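You operate a simulated robot arm through the tools that you are given. There is no shell and no other tool. Be economical: measure what you need, move in short steps, check, and stop when the job is done.

You are at the controls of a simulated two-armed robot. One attempt, no reset.

TASK
Pick up the standing job card with one hand, pass it to the other hand and put it on the bottom shelf of the left steel shelving. Set down upright: standing job card.

The check looks at the end state, three seconds after you hand in, the way a careful person would. Anything else that was tipped, shoved, dropped, spilled or broken makes it a failure.

THE ROBOT
Two 7-joint arms with two-finger parallel grippers on one trunk, on a base that drives. Base frame: it is fixed to the floor where the robot stands at the start and does not move with it; the origin is under the middle of the robot, x ahead of it, y to its left, z up; the surface under the hand at the start is at about z = 0.82. Units: m, degrees, N and s.
The left shoulder is at the start at [0.11, 0.169, 1.511], the right one opposite. With the tool pointing down near the work surface each hand reaches from about 0.36 to 0.7 m from the robot's upright axis, wherever it stands, measured 20 degrees to its own side. Places, roughly: bottom shelf of the left steel shelving [-1.7, 3.2, 0.2]. Payload 1.57 kg a hand.
The TCP of each hand is the grasp point between the finger pads, 0.03 m short of the fingertips. In the tool frame z runs along the fingers and y along their closing line. Largest opening 0.08 m; finger width 0.017, thickness 0.012; the body of the gripper, 0.04 by 0.082 m, starts 0.08 m behind the TCP.
Orientation is told as [roll, pitch, yaw] about the base's x, y, z axes, in that order, counted from this pose: with the fingers straight down and closing along the base's y, the tool's x points along the base's -x, its y along +y and its z along -z.

THE INTERFACE
- The arms move only by the tool apply_moves. It takes "left_rows", "right_rows" or both (then of equal length, played together; a hand with none holds still); each is a list of rows, each a list of 2 entries, a list of its own where there are three numbers: the shift along the tool's x, y, z in m, then the turn, a rotation vector about the tool's x, y, z in degrees. In form: [[[dx, dy, dz], [wx, wy, wz]], ...]. A call has 1 to 8 rows; each row shifts and turns the commanded pose from where the row before left it, along the tool's axes as they then stand. "left_fingers" and "right_fingers" are, for a hand that has rows, the opening, from 0 (shut) to 1 (fully open), set as the call begins (left out, the last holds). Rows are played at 5 a second. More than 0.05 m and 8.6 degrees between two rows, or a gripper value outside its range, and nothing of the call is played. Where a pose cannot be reached the arm comes as near as it can. A force on the tool above 40 N (or 10 N above the force at the start of the call, whichever is more), or a blocked arm, ends the call early, and 0.2 s more pass. Each finger travels about 0.072 m/s and halts on what it meets, pressing with about 41 N; the grip force reading is that of the motor and also rises with nothing between the fingers. The clock runs only during rows and for 0.2 s after the last one: add rows that do not move to give the fingers time. The reply holds the time, the measured pose of the TCP, the force on the tool along the base axes, the opening and the grip force, in the units named above and with some noise, with the torque about the TCP (base axes, N m) and any sound that the robot's microphone picked up, and new pictures: "show" is both (left out), scene, wrist or none (wrist: the cameras of the hands that moved).
- Cameras (640 x 400 px; columns grow to the right, rows downward): "scene" is now at [0.1338, -0.0098, 1.6835]; the picture's right is [-0.21, -0.98, 0.00], its down [-0.84, 0.18, -0.51] and it looks along [0.50, -0.11, -0.86] (base axes); focal length 254 px, centre (320, 200). "left" rides on the left gripper at [0.072, 0.007, -0.122] in its tool frame; the picture's right is [-0.09, 1.00, 0.00], its down [-0.84, -0.08, -0.54] and it looks along [-0.54, -0.05, 0.84] (tool axes); focal length 238 px, centre (320, 200). "right" rides on the right gripper at [0.072, -0.007, -0.122] in its tool frame; the picture's right is [0.09, 1.00, 0.00], its down [-0.84, 0.08, -0.54] and it looks along [-0.54, 0.05, 0.84] (tool axes); focal length 238 px, centre (320, 200). There is no depth. A picture from a camera that has moved, and an enlarged one, comes with that camera's place and axes in the base frame and with its lens. The place of the scene camera against the robot may be out by one fixed shift of up to 0.018 m in any direction.
- lift_body(by): slides the trunk up (or, below 0, down) by that many m; the arms and the scene camera ride with it, the base frame stays. It gives what a move gives, with no picture.
- steer(legs): drives the robot by 1 to 6 legs, each [ahead, left, turn to the left] in m, m and degrees, along the robot's own axes; the way and the turn of a leg run together, so that a leg with both is an arc; at most 1.5 m and 180 degrees a leg. The arms and the cameras ride along, it lands a little off, and it stops where it bumps. It gives what a move gives, and a new picture of the scene camera.
- turn_head(pan, tilt): turns the head with the scene camera to pan (to the left, within 86 degrees either way) and tilt (down, from -29 to 69), counted from straight ahead of the robot. It gives what a move gives, and a new picture of the scene camera.
- zoom(camera, box): a new picture of the part [left, top, right, bottom] of that camera's present view, enlarged. It takes no simulated time.
- job_done(): hands the job in; it is judged then, once.

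Go step by step. Nothing tells you exact positions but the pictures and the camera data: compare them with the known pose of the tool, close in by small moves and look again before you grip or let go. The budget is 120 turns and 260 pictures, counting those below and the enlarged ones. Unless the task says otherwise, let go and move clear before handing in, and close with one line.

The tools are called after "Emit:" as a command line: name --argument value ..., lists and objects as JSON in quotes. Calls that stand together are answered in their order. apply_moves: Moves the arms, as the interface text tells. Its arguments: {"type":"object","properties":{"left_rows":{"type":"array"},"left_fingers":{"type":"number"},"right_rows":{"type":"array"},"right_fingers":{"type":"number"},"show":{"type":"string","enum":["both","scene","wrist","none"]}},"required":[]} The other tools are called the same way: lift_body (by) slides the trunk up or down; steer (legs) drives the base; turn_head (pan, tilt) turns the head that bears the scene camera; zoom (camera, box) takes an enlarged picture of a part of a camera's view; job_done () hands the job in.

At the start:

```text
t: 0.0
left_tool_pos: [0.6949, 0.156, 1.0589]
left_tcp_rot: [0.0, 0.1, 0.0]
left_ft_force: [0.0, -0.2, -0.3]
left_moment: [0.02, -0.06, -0.02]
left_opening: 0.0801
left_gripper_force: 0.1
right_tool_pos: [0.627, -0.3774, 1.104]
right_tcp_rot: [0.0, 0.0, 0.0]
right_ft_force: [-0.1, 0.0, -0.8]
right_moment: [0.02, 0.01, -0.01]
right_opening: 0.08
right_gripper_force: 0.0
trunk travel left (down, up): [-0.825, 0.065]
robot x, y, heading: [-0.0015, 0.002, -0.0]
head pan, tilt: [-12.2, 59.4]
```

scene: 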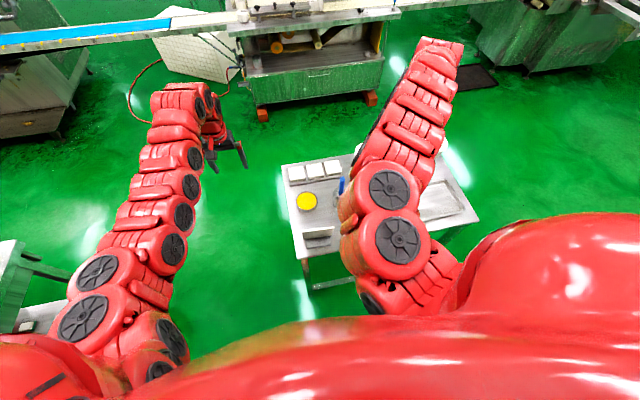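
right: 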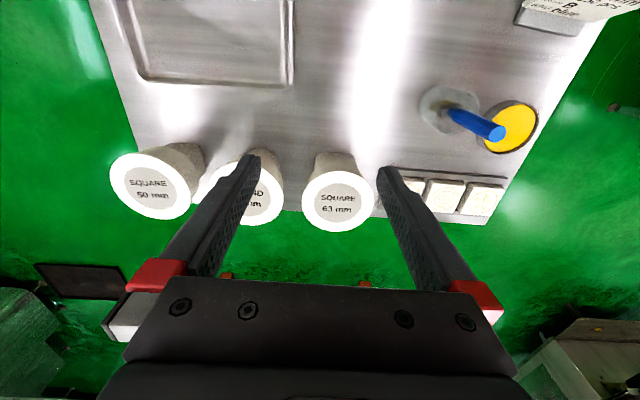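
left: 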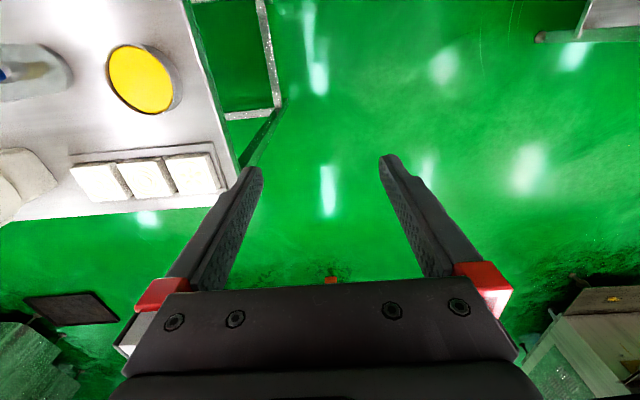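

I see a small steel table with cups, a yellow tin, white blocks and what looks like the job card on its near left corner. I'll zoom in to confirm it.

Emit:
zoom --camera "scene" --box '[270, 140, 370, 300]'

Emit:
zoom --camera "right" --box '[400, 0, 640, 150]'

```text
2.50 times, centred on (320, 220) of scene
camera zoom: at [0.1338, -0.0098, 1.6835], right [-0.21, -0.98, 0.0], down [-0.84, 0.18, -0.51], along [0.5, -0.11, -0.86], focal length 635 px, centre (320, 150)
```

zoom: 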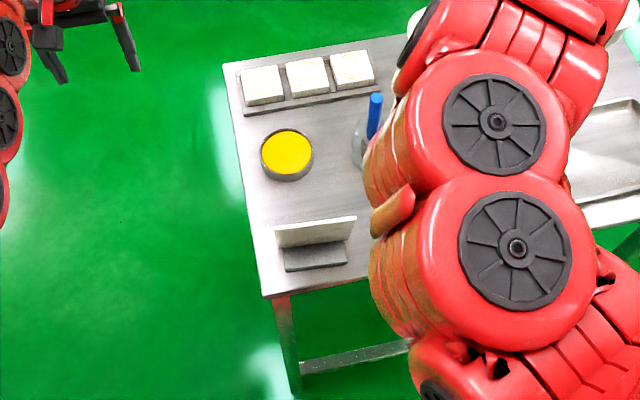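

```text
2.67 times, centred on (520, 75) of right
camera zoom: at [0.5534, -0.383, 1.2261], right [-0.09, 1.0, 0.0], down [0.84, 0.08, 0.54], along [0.54, 0.05, -0.84], focal length 636 px, centre (-213, 533)
```

zoom: 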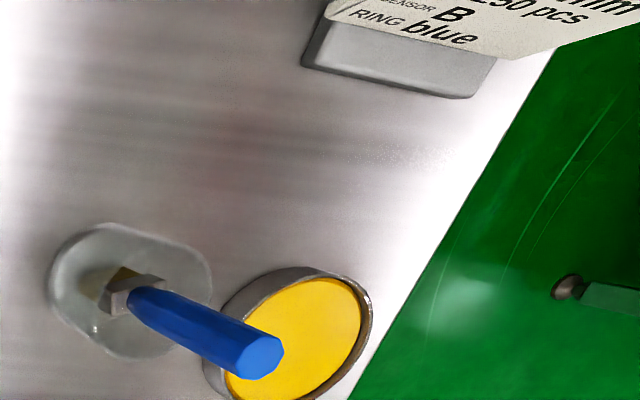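

The card stands in a grey base at about (0.47, -0.08), with its face normal roughly along x. I'll look at the shelving to plan the handover grip, then come back to the card.

Emit:
turn_head --pan 86 --tilt 15

```text
t: 1.7
left_tool_pos: [0.695, 0.1569, 1.0581]
left_tcp_rot: [0.0, -0.1, -0.1]
left_ft_force: [0.9, 1.3, 0.3]
left_moment: [-0.01, 0.0, 0.0]
left_opening: 0.0801
left_gripper_force: 0.2
right_tool_pos: [0.627, -0.3763, 1.1024]
right_tcp_rot: [0.0, -0.1, 0.0]
right_ft_force: [-0.3, -0.7, 0.4]
right_moment: [-0.01, -0.03, -0.02]
right_opening: 0.08
right_gripper_force: 0.0
trunk travel left (down, up): [-0.825, 0.065]
robot x, y, heading: [-0.0032, 0.0005, 0.3]
head pan, tilt: [85.9, 15.0]
camera scene: at [0.0747, 0.0977, 1.7491], right [1.0, -0.07, 0.0], down [-0.02, -0.26, -0.97], along [0.07, 0.96, -0.26], focal length 254 px, centre (320, 200)
```

scene: 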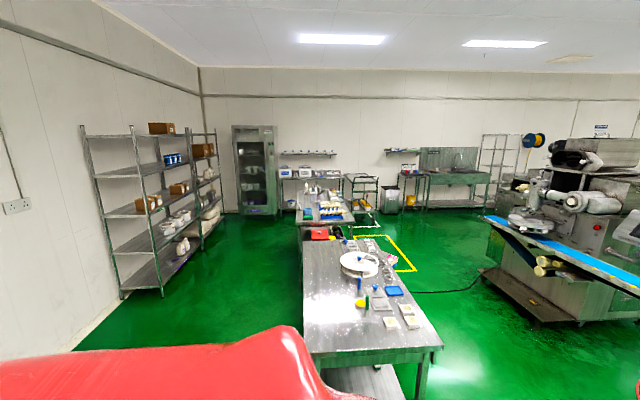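

Emit:
zoom --camera "scene" --box '[70, 110, 310, 310]'

Emit:
turn_head --pan -10 --tilt 65

```text
2.00 times, centred on (190, 210) of scene
camera zoom: at [0.0747, 0.0977, 1.7491], right [1.0, -0.07, 0.0], down [-0.02, -0.26, -0.97], along [0.07, 0.96, -0.26], focal length 508 px, centre (580, 180)
```

zoom: 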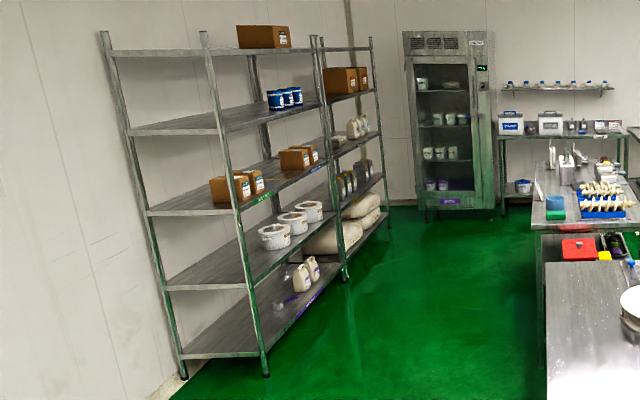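

```text
t: 3.5
left_tool_pos: [0.6945, 0.1564, 1.0585]
left_tcp_rot: [0.1, -0.1, 0.1]
left_ft_force: [0.5, 0.1, -0.6]
left_moment: [0.01, 0.01, 0.01]
left_opening: 0.0799
left_gripper_force: 0.1
right_tool_pos: [0.6268, -0.3771, 1.1037]
right_tcp_rot: [0.0, 0.0, -0.1]
right_ft_force: [-0.3, -0.9, 0.6]
right_moment: [-0.02, -0.01, -0.01]
right_opening: 0.0801
right_gripper_force: 0.0
trunk travel left (down, up): [-0.825, 0.065]
robot x, y, heading: [0.0, -0.0039, -0.2]
head pan, tilt: [-10.0, 65.0]
camera scene: at [0.1278, -0.006, 1.6773], right [-0.17, -0.98, 0.0], down [-0.89, 0.16, -0.42], along [0.42, -0.07, -0.91], focal length 254 px, centre (320, 200)
```

scene: 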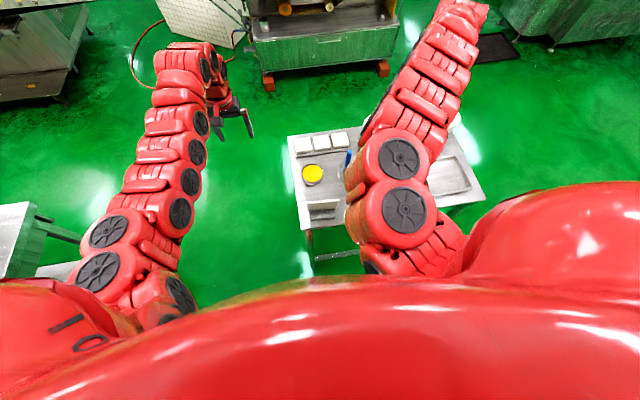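

The near unit's bottom shelf (z about 0.2) is free at its near end and opens toward +x. My plan is to grip the card's top with the right hand from above, hand it to the left with horizontal fingers, and drive over. I'll bring the right hand to the card and turn it.

Emit:
apply_moves --right_rows '[[[0.03, 0.035, 0], [0, 0, 0]], [[0.03, 0.035, 0], [0, 0, 0]], [[0.03, 0.035, 0], [0, 0, 0]], [[0.03, 0.035, 0], [0, 0, 0]], [[0, 0, 0], [0, 0, -8.4]], [[0, 0, 0], [0, 0, -8.4]], [[0, 0, 0], [0, 0, -8.4]], [[0, 0, 0], [0, 0, -8.4]]]' --show "none"

Emit:
apply_moves --right_rows '[[[0, 0, 0], [0, 0, -8.4]], [[0, 0, 0], [0, 0, -8.4]], [[0, 0, 0], [0, 0, -8.4]], [[0, 0, 0], [0, 0, -8.4]], [[0, 0, 0], [0, 0, -8.4]], [[0, 0, 0], [0, 0, -8.4]], [[0, 0, 0], [0, 0, -6]], [[0, 0, 0], [0, 0, 0]]]'

```text
t: 5.3
left_tool_pos: [0.694, 0.1558, 1.0584]
left_tcp_rot: [0.0, 0.1, 0.0]
left_ft_force: [-0.4, 0.2, -0.4]
left_moment: [-0.02, 0.02, 0.01]
left_opening: 0.0802
left_gripper_force: 0.1
right_tool_pos: [0.6367, -0.2696, 1.0923]
right_tcp_rot: [0.1, 0.0, 33.7]
right_ft_force: [0.5, 0.3, -0.1]
right_moment: [0.02, -0.01, 0.0]
right_opening: 0.0799
right_gripper_force: 0.0
right hand out of reach, approached as far as the arm can: row 1, 2, 3, 4
trunk travel left (down, up): [-0.825, 0.065]
robot x, y, heading: [0.0018, 0.0031, -0.3]
head pan, tilt: [-10.0, 65.0]
```

```text
t: 7.1
left_tool_pos: [0.6944, 0.1567, 1.0569]
left_tcp_rot: [0.1, 0.0, 0.1]
left_ft_force: [-0.3, 0.0, -0.4]
left_moment: [-0.03, 0.0, 0.01]
left_opening: 0.0802
left_gripper_force: 0.2
right_tool_pos: [0.6364, -0.2688, 1.0933]
right_tcp_rot: [0.1, 0.0, 90.1]
right_ft_force: [-0.7, 0.8, -0.4]
right_moment: [-0.01, -0.01, 0.0]
right_opening: 0.0801
right_gripper_force: 0.1
trunk travel left (down, up): [-0.825, 0.065]
robot x, y, heading: [0.0015, -0.0009, -0.3]
head pan, tilt: [-10.0, 65.0]
camera scene: at [0.1277, -0.006, 1.6772], right [-0.17, -0.98, 0.0], down [-0.89, 0.16, -0.42], along [0.42, -0.07, -0.91], focal length 254 px, centre (320, 200)
camera right: at [0.6417, -0.3399, 1.2164], right [-1.0, -0.09, 0.0], down [-0.08, 0.84, 0.54], along [-0.05, 0.54, -0.84], focal length 238 px, centre (320, 200)
```

scene: 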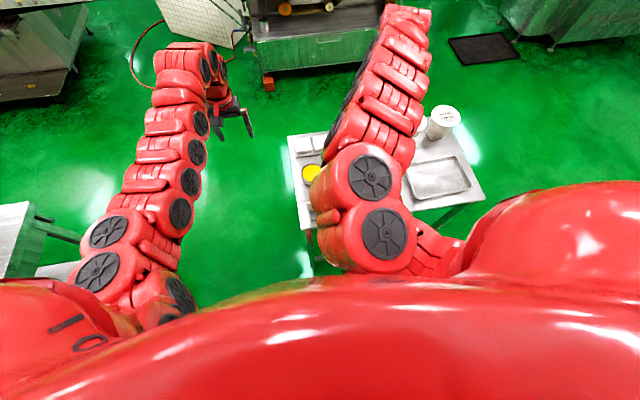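
right: 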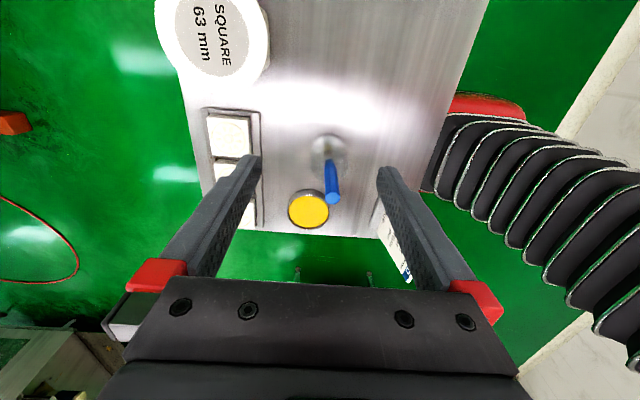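

The arm couldn't come any nearer at this height. Backing the base off 0.15 m should put the card in the middle of its reach.

Emit:
steer --legs '[[-0.15, 0, 0]]'

```text
t: 8.4
left_tool_pos: [0.5462, 0.1555, 1.0565]
left_tcp_rot: [-0.1, 0.0, -0.1]
left_ft_force: [-0.2, 0.0, -0.5]
left_moment: [0.02, -0.03, 0.03]
left_opening: 0.08
left_gripper_force: 0.0
right_tool_pos: [0.4883, -0.2681, 1.0928]
right_tcp_rot: [0.2, 0.0, 90.0]
right_ft_force: [0.1, 0.4, 0.2]
right_moment: [-0.02, 0.01, -0.01]
right_opening: 0.08
right_gripper_force: 0.1
trunk travel left (down, up): [-0.825, 0.065]
robot x, y, heading: [-0.142, -0.0001, -0.1]
head pan, tilt: [-10.0, 65.0]
camera scene: at [-0.0186, -0.006, 1.6769], right [-0.17, -0.98, 0.0], down [-0.89, 0.16, -0.42], along [0.41, -0.07, -0.91], focal length 254 px, centre (320, 200)
```

scene: 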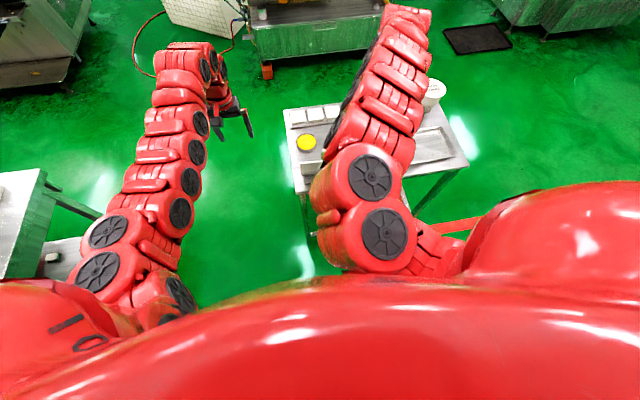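

Emit:
apply_moves --right_rows '[[[0, 0, 0], [0, 0, 0]]]' --show "wrist"

```text
t: 8.8
left_tool_pos: [0.5456, 0.1563, 1.0566]
left_tcp_rot: [0.0, 0.0, -0.1]
left_ft_force: [0.2, -0.3, 1.3]
left_moment: [0.0, 0.03, 0.01]
left_opening: 0.0799
left_gripper_force: 0.0
right_tool_pos: [0.4877, -0.2687, 1.0939]
right_tcp_rot: [0.2, -0.1, 89.9]
right_ft_force: [0.0, -0.1, 0.0]
right_moment: [-0.03, 0.03, 0.0]
right_opening: 0.0803
right_gripper_force: 0.0
trunk travel left (down, up): [-0.825, 0.065]
robot x, y, heading: [-0.1496, 0.0045, 0.1]
head pan, tilt: [-10.0, 65.0]
camera right: at [0.4935, -0.3402, 1.2158], right [-1.0, -0.09, 0.0], down [-0.08, 0.84, 0.54], along [-0.05, 0.54, -0.84], focal length 238 px, centre (320, 200)
```

right: 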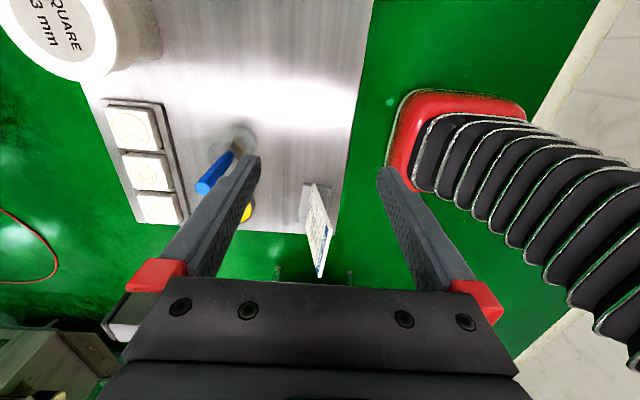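

Emit:
zoom --camera "right" --box '[250, 150, 390, 290]'

```text
2.86 times, centred on (320, 220) of right
camera zoom: at [0.4935, -0.3402, 1.2158], right [-1.0, -0.09, 0.0], down [-0.08, 0.84, 0.54], along [-0.05, 0.54, -0.84], focal length 681 px, centre (320, 143)
```

zoom: 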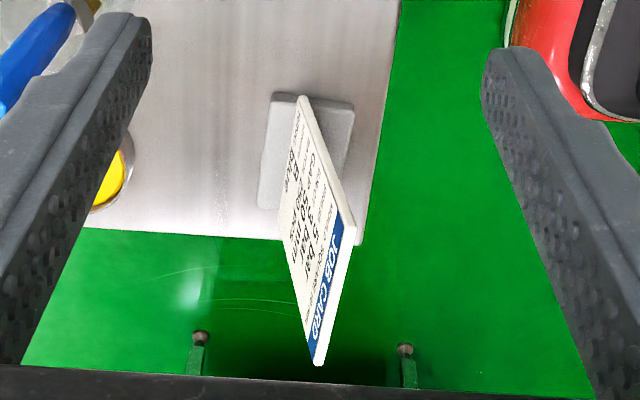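

The card leans back toward me by about 12°. Its top edge runs from roughly (0.458, -0.134) to (0.465, -0.038) at z about 0.97. I'll move the right hand above it and match the lean and the 5° yaw.

Emit:
apply_moves --right_rows '[[[-0.04, 0.007, 0], [0, 0, 0]], [[-0.04, 0.007, 0], [0, 0, 0]], [[-0.04, 0.007, 0], [0, 0, 0]], [[-0.03, 0.007, 0], [0, 0, 0]], [[0, 0, 0], [6, 0, 0]], [[0, 0, 0], [6, 0, 0]], [[0, 0, 0], [0, 0, 5]], [[0, 0, 0], [0, 0, 0]]]'

```text
t: 10.6
left_tool_pos: [0.5458, 0.1544, 1.058]
left_tcp_rot: [0.0, 0.0, -0.1]
left_ft_force: [-0.3, -0.3, 0.0]
left_moment: [0.0, 0.0, 0.01]
left_opening: 0.08
left_gripper_force: 0.0
right_tool_pos: [0.5452, -0.115, 1.0835]
right_tcp_rot: [-11.7, -0.9, 85.1]
right_ft_force: [0.0, 0.1, -0.2]
right_moment: [0.05, 0.02, -0.01]
right_opening: 0.08
right_gripper_force: 0.0
right hand out of reach, approached as far as the arm can: row 1, 2, 3, 4, 5, 6
trunk travel left (down, up): [-0.825, 0.065]
robot x, y, heading: [-0.1525, 0.0005, -0.1]
head pan, tilt: [-10.0, 65.0]
camera scene: at [-0.0211, -0.0064, 1.6772], right [-0.17, -0.98, 0.0], down [-0.89, 0.16, -0.42], along [0.42, -0.07, -0.91], focal length 254 px, centre (320, 200)
camera right: at [0.5181, -0.1866, 1.2022], right [-0.98, 0.0, -0.21], down [-0.11, 0.84, 0.53], along [0.17, 0.54, -0.82], focal length 238 px, centre (320, 200)
```

scene: 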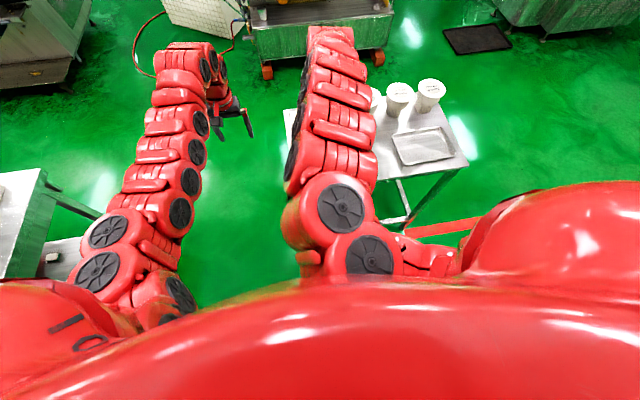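
right: 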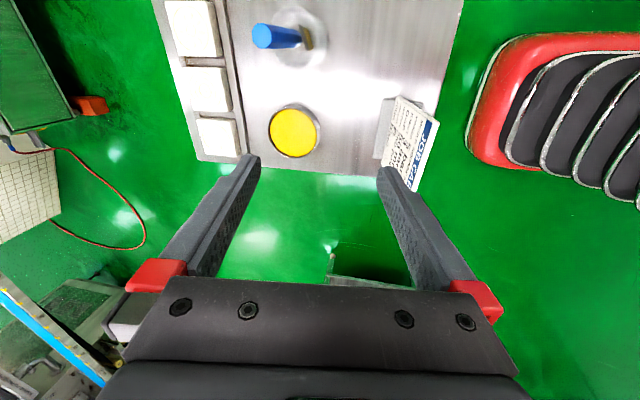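

At this height the hand can't come closer than about 0.7 m. I'll back off another 0.11 m so the present arm pose sits above the card.

Emit:
steer --legs '[[-0.11, 0, 0]]'

Emit:
apply_moves --right_rows '[[[0, 0, 0], [0, 0, 0]]]' --show "wrist"

Emit:
zoom --camera "right" --box '[230, 80, 410, 220]'

```text
t: 11.8
left_tool_pos: [0.4362, 0.1554, 1.0567]
left_tcp_rot: [0.0, 0.0, 0.0]
left_ft_force: [0.0, 0.7, -0.9]
left_moment: [-0.01, 0.02, -0.03]
left_opening: 0.0802
left_gripper_force: 0.0
right_tool_pos: [0.435, -0.1151, 1.0808]
right_tcp_rot: [-11.8, -1.1, 85.1]
right_ft_force: [0.1, 0.3, 0.6]
right_moment: [0.01, 0.03, -0.01]
right_opening: 0.0799
right_gripper_force: 0.1
trunk travel left (down, up): [-0.825, 0.065]
robot x, y, heading: [-0.2619, 0.0028, -0.3]
head pan, tilt: [-10.0, 65.0]
camera scene: at [-0.1301, -0.006, 1.6771], right [-0.17, -0.98, 0.0], down [-0.89, 0.16, -0.42], along [0.42, -0.07, -0.91], focal length 254 px, centre (320, 200)
```

scene: 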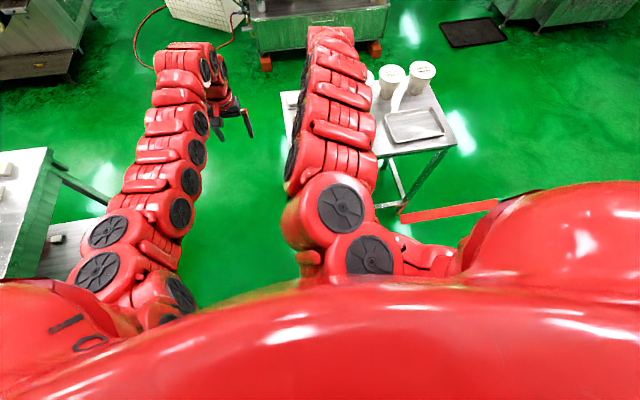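

```text
t: 12.2
left_tool_pos: [0.437, 0.1558, 1.0567]
left_tcp_rot: [0.0, 0.0, 0.0]
left_ft_force: [-0.4, -0.3, 0.5]
left_moment: [0.01, 0.04, -0.02]
left_opening: 0.0801
left_gripper_force: 0.0
right_tool_pos: [0.4364, -0.1146, 1.0804]
right_tcp_rot: [-11.7, -1.0, 85.1]
right_ft_force: [0.7, 0.1, -0.8]
right_moment: [0.02, 0.02, -0.01]
right_opening: 0.0801
right_gripper_force: 0.1
trunk travel left (down, up): [-0.825, 0.065]
robot x, y, heading: [-0.2614, -0.0016, -0.1]
head pan, tilt: [-10.0, 65.0]
camera right: at [0.4092, -0.1866, 1.2014], right [-0.98, 0.0, -0.2], down [-0.11, 0.84, 0.53], along [0.17, 0.54, -0.82], focal length 238 px, centre (320, 200)
```

right: 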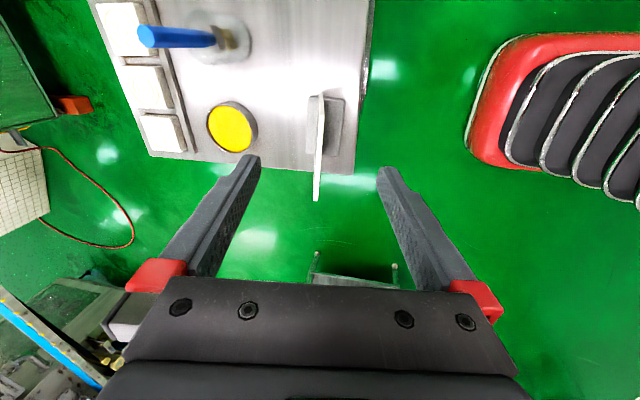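

```text
2.86 times, centred on (320, 150) of right
camera zoom: at [0.4092, -0.1866, 1.2014], right [-0.98, 0.0, -0.2], down [-0.11, 0.84, 0.53], along [0.17, 0.54, -0.82], focal length 681 px, centre (320, 343)
```

zoom: 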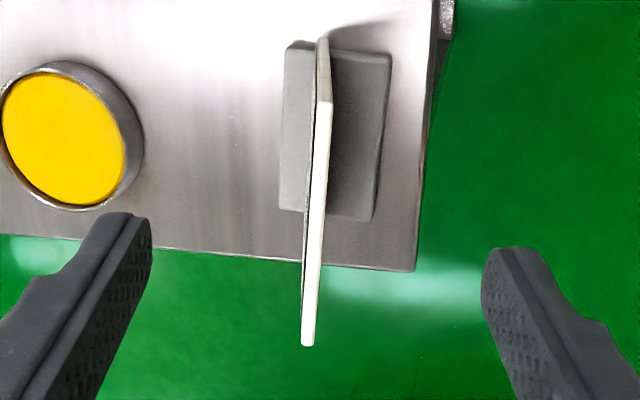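

The card is edge-on in the right wrist view and nearly centred, so the tilt and yaw match. I'll shift 15 mm along the card, then descend 0.128 m along the tool with the fingers open.

Emit:
apply_moves --right_rows '[[[-0.015, -0.001, 0], [0, 0, 0]], [[0, 0, 0.035], [0, 0, 0]], [[0, 0, 0.035], [0, 0, 0]], [[0, 0, 0], [0, 0, 0]]]' --show "wrist"

Emit:
zoom --camera "right" --box '[230, 80, 410, 220]'

```text
t: 13.2
left_tool_pos: [0.4351, 0.1569, 1.0587]
left_tcp_rot: [0.0, -0.1, -0.1]
left_ft_force: [0.0, 0.1, 0.1]
left_moment: [-0.01, 0.0, 0.01]
left_opening: 0.0801
left_gripper_force: 0.0
right_tool_pos: [0.4495, -0.0991, 1.0158]
right_tcp_rot: [-11.8, -1.0, 85.0]
right_ft_force: [-0.3, 0.0, 0.4]
right_moment: [-0.03, -0.01, 0.01]
right_opening: 0.08
right_gripper_force: 0.1
trunk travel left (down, up): [-0.825, 0.065]
robot x, y, heading: [-0.2581, 0.0021, 0.1]
head pan, tilt: [-10.0, 65.0]
camera right: at [0.4233, -0.1714, 1.1356], right [-0.98, 0.0, -0.21], down [-0.11, 0.84, 0.53], along [0.17, 0.54, -0.82], focal length 238 px, centre (320, 200)
```

right: 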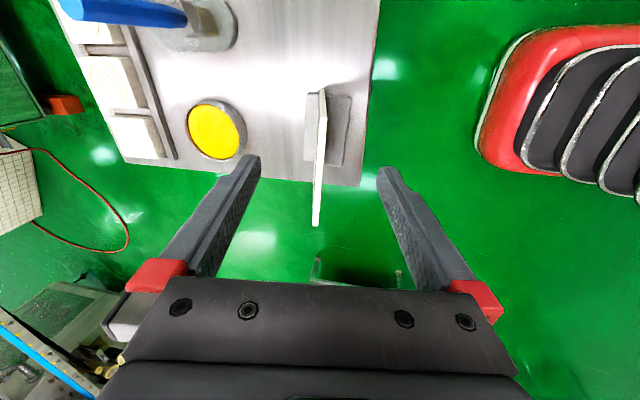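

```text
2.86 times, centred on (320, 150) of right
camera zoom: at [0.4233, -0.1714, 1.1356], right [-0.98, 0.0, -0.21], down [-0.11, 0.84, 0.53], along [0.17, 0.54, -0.82], focal length 681 px, centre (320, 343)
```

zoom: 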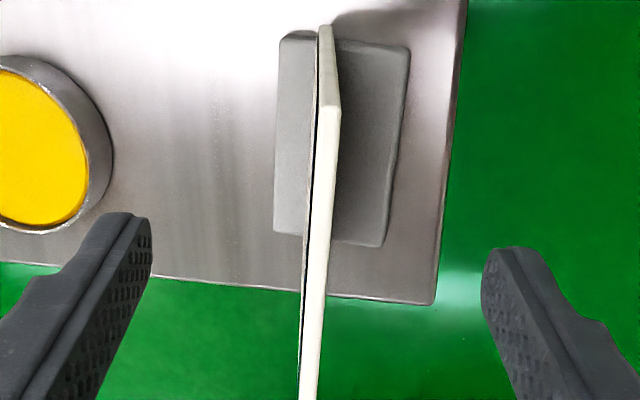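

The alignment holds: the card top is at z about 0.97, centred between the fingers. I'll descend the rest and close.

Emit:
apply_moves --right_rows '[[[0, 0, 0.031], [0, 0, 0]], [[0, 0, 0.031], [0, 0, 0]], [[0, 0, 0], [0, 0, 0]]]' --show "wrist"

```text
t: 14.0
left_tool_pos: [0.4355, 0.1548, 1.0576]
left_tcp_rot: [0.0, 0.0, 0.0]
left_ft_force: [0.2, 0.2, 0.0]
left_moment: [0.0, -0.01, -0.02]
left_opening: 0.0799
left_gripper_force: 0.1
right_tool_pos: [0.4636, -0.1, 0.9536]
right_tcp_rot: [-11.9, -1.0, 85.0]
right_ft_force: [0.2, -0.4, 0.1]
right_moment: [-0.01, -0.03, -0.01]
right_opening: 0.0801
right_gripper_force: 0.0
trunk travel left (down, up): [-0.825, 0.065]
robot x, y, heading: [-0.2575, 0.0034, -0.1]
head pan, tilt: [-10.0, 65.0]
camera right: at [0.4366, -0.1717, 1.0743], right [-0.98, 0.0, -0.21], down [-0.11, 0.84, 0.53], along [0.17, 0.54, -0.82], focal length 238 px, centre (320, 200)
```

right: 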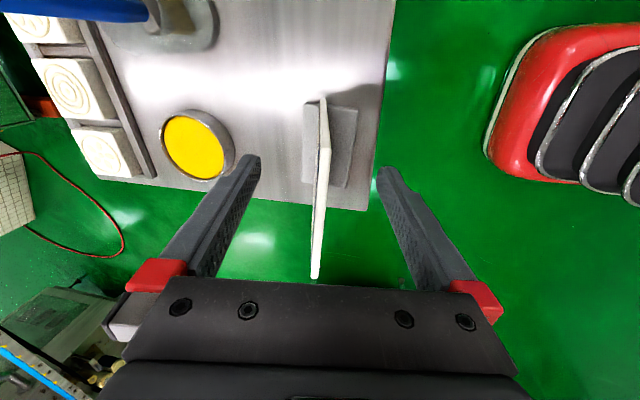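

The fingers now straddle the card's top, so I'm closing.

Emit:
apply_moves --right_rows '[[[0, 0, 0], [0, 0, 0]], [[0, 0, 0], [0, 0, 0]], [[0, 0, 0], [0, 0, 0]], [[0, 0, 0], [0, 0, 0]], [[0, 0, 0], [0, 0, 0]]]' --right_fingers 0 --show "wrist"

```text
t: 15.2
left_tool_pos: [0.4358, 0.1558, 1.0572]
left_tcp_rot: [0.0, -0.1, 0.1]
left_ft_force: [0.1, -0.6, -0.9]
left_moment: [-0.01, 0.01, -0.01]
left_opening: 0.0799
left_gripper_force: 0.0
right_tool_pos: [0.4633, -0.1006, 0.955]
right_tcp_rot: [-11.8, -0.9, 85.1]
right_ft_force: [-0.5, 0.3, 0.0]
right_moment: [-0.12, 0.08, 0.01]
right_opening: 0.0058
right_gripper_force: 26.1
trunk travel left (down, up): [-0.825, 0.065]
robot x, y, heading: [-0.2572, -0.0021, 0.0]
head pan, tilt: [-10.0, 65.0]
camera right: at [0.4369, -0.1719, 1.0741], right [-0.98, 0.0, -0.21], down [-0.11, 0.84, 0.53], along [0.17, 0.54, -0.82], focal length 238 px, centre (320, 200)
```

right: 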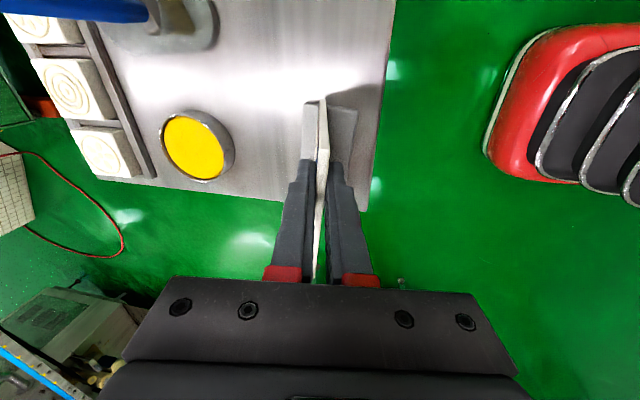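

It's gripped at 5.8 mm. I'm lifting straight up by 0.12 m.

Emit:
apply_moves --right_rows '[[[0, -0.004, -0.0196], [0, 0, 0]], [[0, -0.008, -0.039], [0, 0, 0]], [[0, -0.008, -0.039], [0, 0, 0]], [[0, -0.004, -0.0196], [0, 0, 0]], [[0, 0, 0], [0, 0, 0]]]'

```text
t: 16.4
left_tool_pos: [0.4376, 0.1543, 1.0575]
left_tcp_rot: [0.2, 0.0, -0.1]
left_ft_force: [-0.8, 0.2, 0.3]
left_moment: [0.03, 0.03, -0.01]
left_opening: 0.0799
left_gripper_force: 0.2
right_tool_pos: [0.4644, -0.1041, 1.0739]
right_tcp_rot: [-11.7, -1.1, 85.0]
right_ft_force: [-0.4, 0.2, -3.3]
right_moment: [-0.08, 0.03, 0.02]
right_opening: 0.0061
right_gripper_force: 25.6
trunk travel left (down, up): [-0.825, 0.065]
robot x, y, heading: [-0.2589, 0.0027, 0.0]
head pan, tilt: [-10.0, 65.0]
camera scene: at [-0.13, -0.0079, 1.677], right [-0.17, -0.98, 0.0], down [-0.89, 0.16, -0.42], along [0.42, -0.07, -0.91], focal length 254 px, centre (320, 200)
camera right: at [0.4371, -0.1759, 1.1932], right [-0.98, 0.0, -0.2], down [-0.11, 0.84, 0.53], along [0.17, 0.54, -0.82], focal length 238 px, centre (320, 200)
```

scene: 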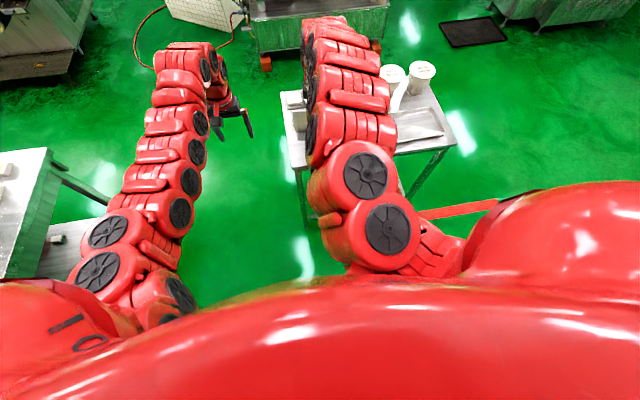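
right: 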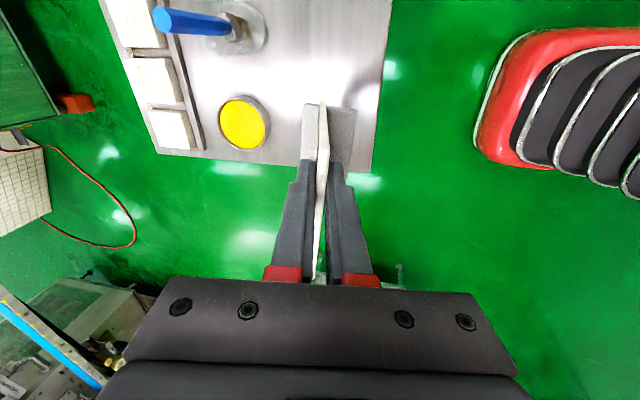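

The card is lifted, at about 0.3 kg. Before backing away for the handover, I'll check the space to the left and rear.

Emit:
turn_head --pan 86 --tilt 25

Emit:
turn_head --pan -86 --tilt 25

```text
t: 18.1
left_tool_pos: [0.4348, 0.1549, 1.0585]
left_tcp_rot: [0.1, 0.0, 0.0]
left_ft_force: [0.2, -0.7, 0.1]
left_moment: [-0.01, 0.0, 0.02]
left_opening: 0.0799
left_gripper_force: 0.1
right_tool_pos: [0.4632, -0.1025, 1.0733]
right_tcp_rot: [-11.8, -1.0, 85.1]
right_ft_force: [-0.2, 0.0, -2.6]
right_moment: [-0.07, 0.07, -0.01]
right_opening: 0.0059
right_gripper_force: 26.1
trunk travel left (down, up): [-0.825, 0.065]
robot x, y, heading: [-0.259, 0.0009, -0.2]
head pan, tilt: [85.9, 25.0]
camera scene: at [-0.1838, 0.0964, 1.7328], right [1.0, -0.07, 0.0], down [-0.03, -0.42, -0.91], along [0.07, 0.9, -0.42], focal length 254 px, centre (320, 200)
```

scene: 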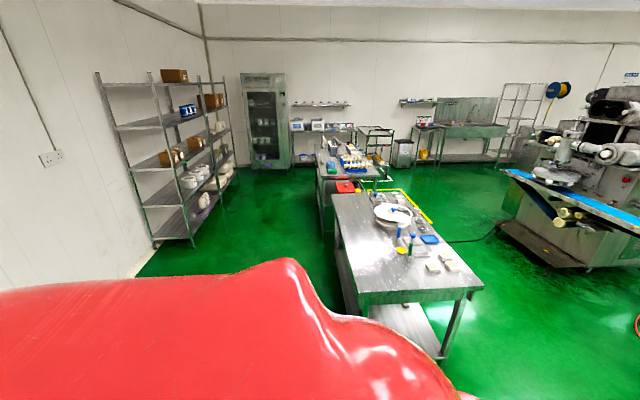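

```text
t: 20.8
left_tool_pos: [0.4349, 0.1559, 1.0563]
left_tcp_rot: [0.0, -0.1, -0.1]
left_ft_force: [-0.9, -0.6, -0.3]
left_moment: [-0.03, -0.02, 0.01]
left_opening: 0.08
left_gripper_force: 0.1
right_tool_pos: [0.4643, -0.1022, 1.0742]
right_tcp_rot: [-11.8, -1.1, 85.1]
right_ft_force: [0.5, -0.1, -3.9]
right_moment: [-0.09, 0.01, 0.0]
right_opening: 0.0058
right_gripper_force: 26.1
trunk travel left (down, up): [-0.825, 0.065]
robot x, y, heading: [-0.2591, -0.0024, -0.2]
head pan, tilt: [-85.9, 25.0]
camera scene: at [-0.1841, -0.0874, 1.7328], right [-1.0, -0.07, 0.0], down [-0.03, 0.42, -0.91], along [0.06, -0.9, -0.42], focal length 254 px, centre (320, 200)
```

scene: 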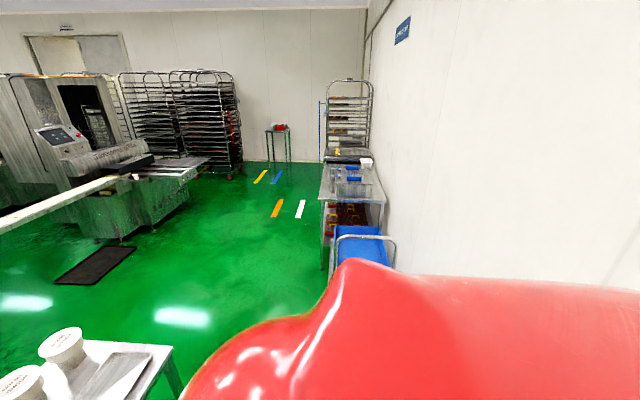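

There's roughly 1.6 m to the wall behind and both sides look clear. I'll back off 0.3 m and look at the hands.

Emit:
steer --legs '[[-0.3, 0, 0]]'

Emit:
turn_head --pan 0 --tilt 50

```text
t: 22.4
left_tool_pos: [0.3089, 0.1576, 1.0545]
left_tcp_rot: [-0.1, 0.1, 0.1]
left_ft_force: [0.5, -0.7, 0.5]
left_moment: [-0.01, 0.03, -0.01]
left_opening: 0.0802
left_gripper_force: 0.0
right_tool_pos: [0.3361, -0.1023, 1.072]
right_tcp_rot: [-11.7, -1.0, 85.1]
right_ft_force: [0.6, 0.2, -4.6]
right_moment: [-0.08, 0.08, 0.0]
right_opening: 0.0057
right_gripper_force: 25.5
trunk travel left (down, up): [-0.825, 0.065]
robot x, y, heading: [-0.3923, 0.0002, 0.1]
head pan, tilt: [-85.9, 25.0]
stopped in leg 1: the robot was blocked; the commanded pose is now the measured one
camera scene: at [-0.3092, -0.0863, 1.7324], right [-1.0, -0.07, 0.0], down [-0.03, 0.42, -0.91], along [0.06, -0.9, -0.42], focal length 254 px, centre (320, 200)
```

scene: 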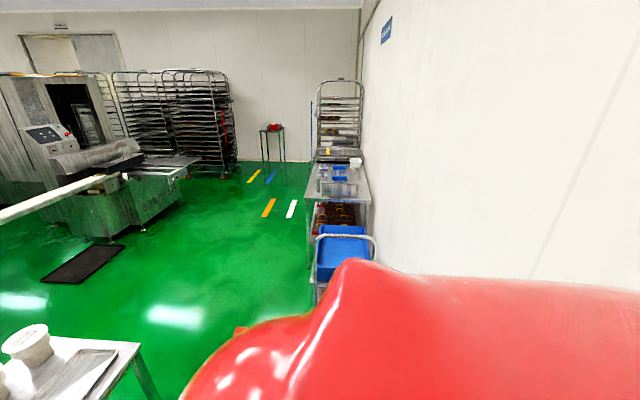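

```text
t: 24.0
left_tool_pos: [0.3043, 0.1562, 1.0582]
left_tcp_rot: [0.0, 0.0, 0.0]
left_ft_force: [0.4, -0.1, 0.5]
left_moment: [-0.02, -0.01, 0.0]
left_opening: 0.0799
left_gripper_force: 0.0
right_tool_pos: [0.3316, -0.1025, 1.0736]
right_tcp_rot: [-11.8, -1.0, 85.0]
right_ft_force: [0.5, 0.6, -3.3]
right_moment: [-0.07, 0.06, 0.01]
right_opening: 0.006
right_gripper_force: 25.5
trunk travel left (down, up): [-0.825, 0.065]
robot x, y, heading: [-0.3912, -0.0024, -0.2]
head pan, tilt: [0.0, 50.0]
camera scene: at [-0.2445, 0.0053, 1.6953], right [0.0, -1.0, 0.0], down [-0.77, 0.0, -0.64], along [0.64, 0.0, -0.77], focal length 254 px, centre (320, 200)
```

scene: 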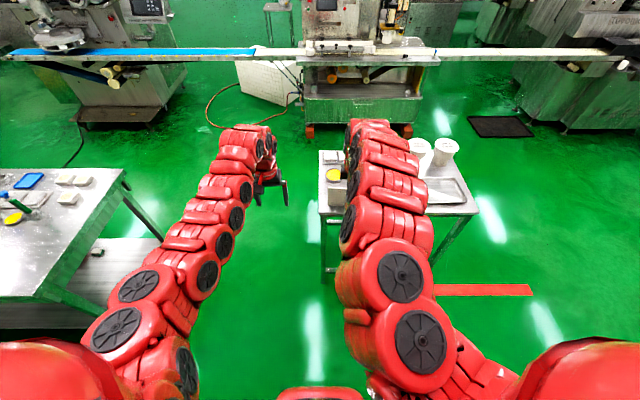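

The base bumped something behind at x about -0.39. I'll move forward slightly and turn left to face the open floor, where there's room for the handover.

Emit:
steer --legs '[[0.1, 0, 0], [0, 0, 45]]'

Emit:
turn_head --pan 80 --tilt 35

```text
t: 27.3
left_tool_pos: [0.0863, 0.6057, 1.058]
left_tcp_rot: [0.0, 0.0, 45.3]
left_ft_force: [0.3, -0.1, -0.6]
left_moment: [0.0, 0.05, 0.03]
left_opening: 0.08
left_gripper_force: 0.2
right_tool_pos: [0.2893, 0.4435, 1.0736]
right_tcp_rot: [-11.9, -1.0, 130.4]
right_ft_force: [-0.1, 0.1, -3.2]
right_moment: [-0.1, -0.01, -0.02]
right_opening: 0.0057
right_gripper_force: 25.7
trunk travel left (down, up): [-0.825, 0.065]
robot x, y, heading: [-0.2928, 0.0053, 45.3]
head pan, tilt: [0.0, 50.0]
camera scene: at [-0.1916, 0.1176, 1.6953], right [0.71, -0.7, 0.0], down [-0.54, -0.55, -0.64], along [0.45, 0.46, -0.77], focal length 254 px, centre (320, 200)
```

scene: 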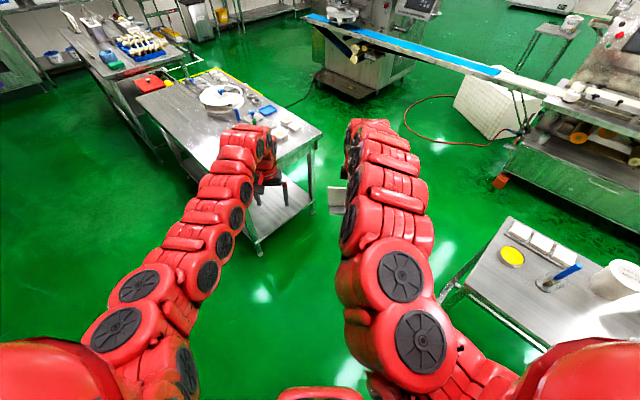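

```text
t: 28.8
left_tool_pos: [0.0863, 0.605, 1.0572]
left_tcp_rot: [0.0, 0.0, 45.4]
left_ft_force: [0.5, 0.2, -0.3]
left_moment: [0.01, 0.0, -0.01]
left_opening: 0.0798
left_gripper_force: 0.1
right_tool_pos: [0.2904, 0.4417, 1.0728]
right_tcp_rot: [-11.8, -1.0, 130.5]
right_ft_force: [-0.7, -0.3, -3.7]
right_moment: [-0.13, -0.01, -0.01]
right_opening: 0.0058
right_gripper_force: 25.7
trunk travel left (down, up): [-0.825, 0.065]
robot x, y, heading: [-0.2894, -0.0012, 45.4]
head pan, tilt: [80.0, 35.0]
camera scene: at [-0.2967, 0.1348, 1.717], right [0.82, 0.58, 0.0], down [0.33, -0.47, -0.82], along [-0.47, 0.67, -0.57], focal length 254 px, centre (320, 200)
```

scene: 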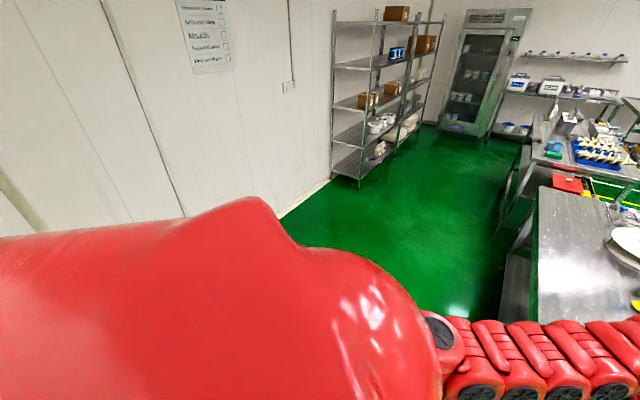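

The floor ahead is clear. I'll lower the right hand with the card, pull it back slightly, and yaw it so the card's left edge faces the left hand.

Emit:
apply_moves --right_rows '[[[0, 0.009, 0.044], [0, 0, 0]], [[0, 0.009, 0.044], [0, 0, 0]], [[0, 0.04, 0], [0, 0, 0]], [[0, 0.005, 0.0255], [0.14, -1.7, -8.23]], [[0, 0.005, 0.0255], [0.14, -1.7, -8.23]], [[0, 0.005, 0.0255], [0.14, -1.7, -8.23]], [[0, 0.005, 0.0255], [0.14, -1.7, -8.23]], [[0, 0.005, 0.0255], [0.14, -1.7, -8.23]]]' --left_rows '[[[0, 0, 0.045], [0, 0, 0]], [[0, 0, 0.045], [0, 0, 0]], [[0, 0, 0], [0, 0, 8]], [[0, 0, 0], [0, 0, 8]], [[0, 0, 0], [0, 0, 8]], [[0, 0, 0], [0, 0, 8]], [[0, 0, 0], [0, 0, 8]], [[0, 0, 0], [0, 0, 7.7]]]'

Emit:
turn_head --pan 0 --tilt 50

```text
t: 30.6
left_tool_pos: [0.0863, 0.6054, 0.9675]
left_tcp_rot: [0.2, 0.0, -2.4]
left_ft_force: [0.0, 0.2, 0.4]
left_moment: [-0.01, 0.01, 0.01]
left_opening: 0.0799
left_gripper_force: 0.1
right_tool_pos: [0.2594, 0.4247, 0.8455]
right_tcp_rot: [-13.2, -0.3, 172.7]
right_ft_force: [1.1, 0.1, -2.7]
right_moment: [-0.11, -0.08, 0.02]
right_opening: 0.0056
right_gripper_force: 25.8
trunk travel left (down, up): [-0.825, 0.065]
robot x, y, heading: [-0.2918, -0.0001, 45.5]
head pan, tilt: [80.0, 35.0]
camera scene: at [-0.2963, 0.1343, 1.7171], right [0.82, 0.58, 0.0], down [0.33, -0.47, -0.82], along [-0.47, 0.67, -0.57], focal length 254 px, centre (320, 200)
camera right: at [0.3272, 0.3935, 0.9657], right [-0.04, -0.97, -0.23], down [-0.85, -0.09, 0.52], along [-0.52, 0.21, -0.83], focal length 238 px, centre (320, 200)
camera left: at [0.0154, 0.6155, 1.0887], right [0.13, 0.99, 0.0], down [0.83, -0.11, 0.54], along [0.54, -0.07, -0.84], focal length 238 px, centre (320, 200)
```

scene: 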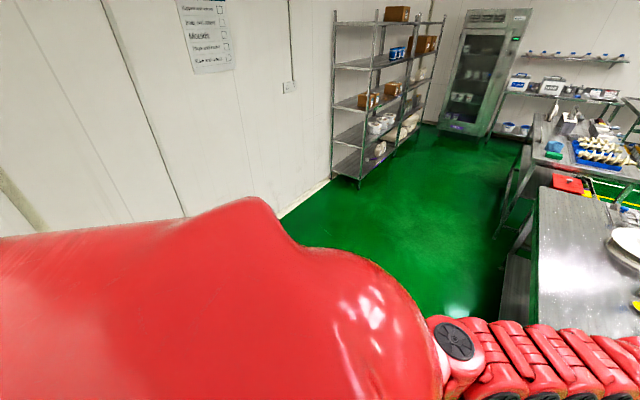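
right: 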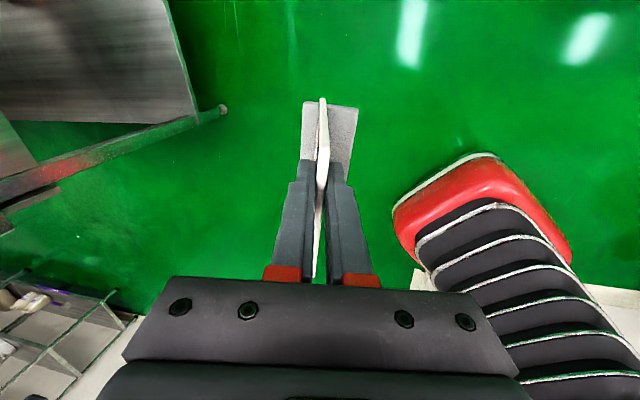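
left: 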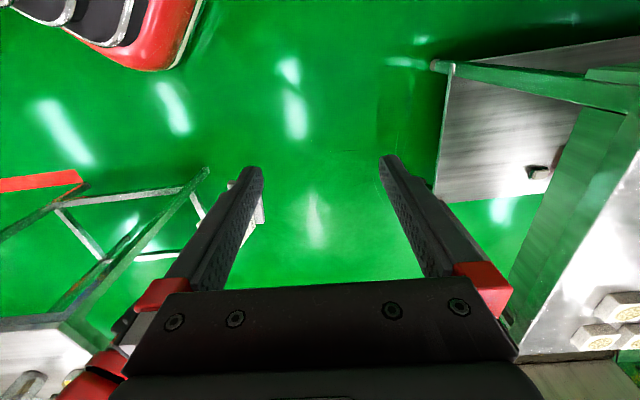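

```text
t: 32.1
left_tool_pos: [0.0866, 0.6052, 0.9678]
left_tcp_rot: [0.0, -0.1, -2.3]
left_ft_force: [-0.5, 0.6, -0.1]
left_moment: [0.0, 0.01, 0.02]
left_opening: 0.0801
left_gripper_force: 0.0
right_tool_pos: [0.2593, 0.4229, 0.8455]
right_tcp_rot: [-13.2, -0.4, 172.4]
right_ft_force: [0.0, -0.2, -3.1]
right_moment: [-0.06, -0.07, 0.01]
right_opening: 0.0057
right_gripper_force: 25.9
trunk travel left (down, up): [-0.825, 0.065]
robot x, y, heading: [-0.294, 0.0033, 45.3]
head pan, tilt: [0.0, 50.0]
camera scene: at [-0.1917, 0.1177, 1.6953], right [0.71, -0.7, 0.0], down [-0.54, -0.55, -0.64], along [0.45, 0.46, -0.77], focal length 254 px, centre (320, 200)
```

scene: 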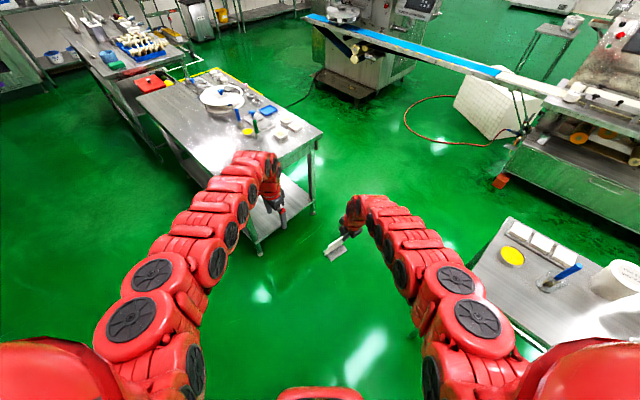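

The card is posed with its left edge facing -x, lowered to about z 0.85. Now I'll tilt the left hand up to 24° below horizontal, pointing +x, clear of the card.

Emit:
apply_moves --left_rows '[[[0, 0, 0], [0, -8.2, 0]], [[0, 0, 0], [0, -8.2, 0]], [[0, 0, 0], [0, -8.2, 0]], [[0, 0, 0], [0, -8.2, 0]], [[0, 0, 0], [0, -8.2, 0]], [[0, 0, 0], [0, -8.2, 0]], [[0, 0, 0], [0, -8.2, 0]], [[0, 0, 0], [0, -8.2, 0]]]' --show "none"

Emit:
apply_moves --left_rows '[[[0, 0, 0], [0, 0, 7]], [[0, 0, 0], [0, 0, 7.5]], [[0, 0, 0], [0, 0, 0]]]'

```text
t: 33.9
left_tool_pos: [0.0865, 0.6054, 0.9685]
left_tcp_rot: [0.4, -65.7, -2.6]
left_ft_force: [0.5, 0.3, -0.3]
left_moment: [0.0, 0.03, -0.04]
left_opening: 0.08
left_gripper_force: 0.1
right_tool_pos: [0.2606, 0.4236, 0.8453]
right_tcp_rot: [-13.0, -0.4, 172.5]
right_ft_force: [-0.6, 0.6, -2.2]
right_moment: [-0.09, -0.04, 0.03]
right_opening: 0.0056
right_gripper_force: 26.0
trunk travel left (down, up): [-0.825, 0.065]
robot x, y, heading: [-0.2921, 0.0017, 45.4]
head pan, tilt: [0.0, 50.0]
```

```text
t: 34.7
left_tool_pos: [0.0854, 0.6046, 0.9678]
left_tcp_rot: [29.2, -61.7, -34.5]
left_ft_force: [0.9, 0.6, -0.6]
left_moment: [0.0, 0.01, 0.0]
left_opening: 0.0801
left_gripper_force: 0.0
right_tool_pos: [0.2597, 0.4232, 0.8447]
right_tcp_rot: [-13.1, -0.4, 172.4]
right_ft_force: [-0.1, -0.4, -3.8]
right_moment: [-0.06, -0.05, 0.01]
right_opening: 0.0056
right_gripper_force: 26.2
trunk travel left (down, up): [-0.825, 0.065]
robot x, y, heading: [-0.2914, 0.0006, 45.5]
head pan, tilt: [0.0, 50.0]
camera scene: at [-0.1923, 0.1177, 1.6953], right [0.71, -0.7, 0.0], down [-0.54, -0.55, -0.64], along [0.45, 0.46, -0.77], focal length 254 px, centre (320, 200)
camera left: at [-0.0518, 0.6361, 0.9555], right [0.18, 0.93, 0.31], down [-0.18, -0.28, 0.94], along [0.97, -0.22, 0.12], focal length 238 px, centre (320, 200)
```

scene: 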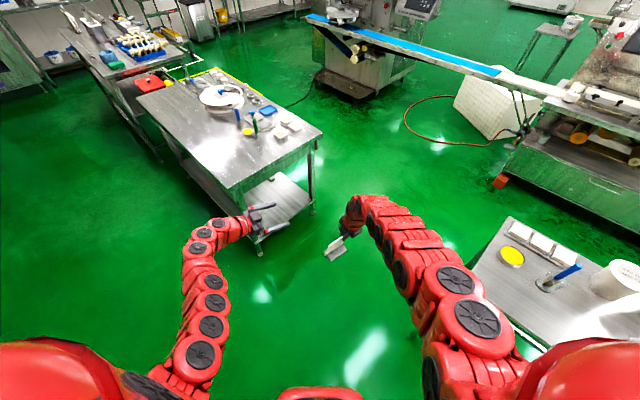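
left: 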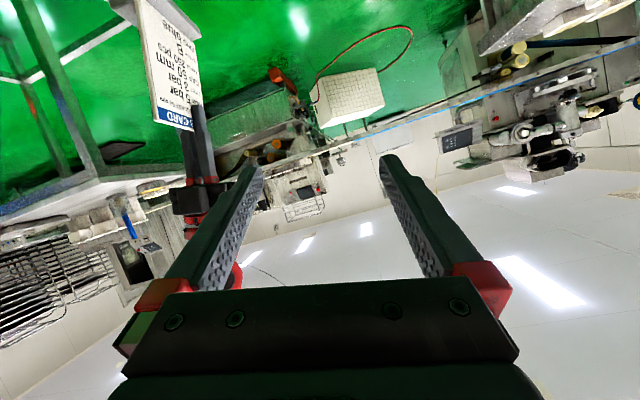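

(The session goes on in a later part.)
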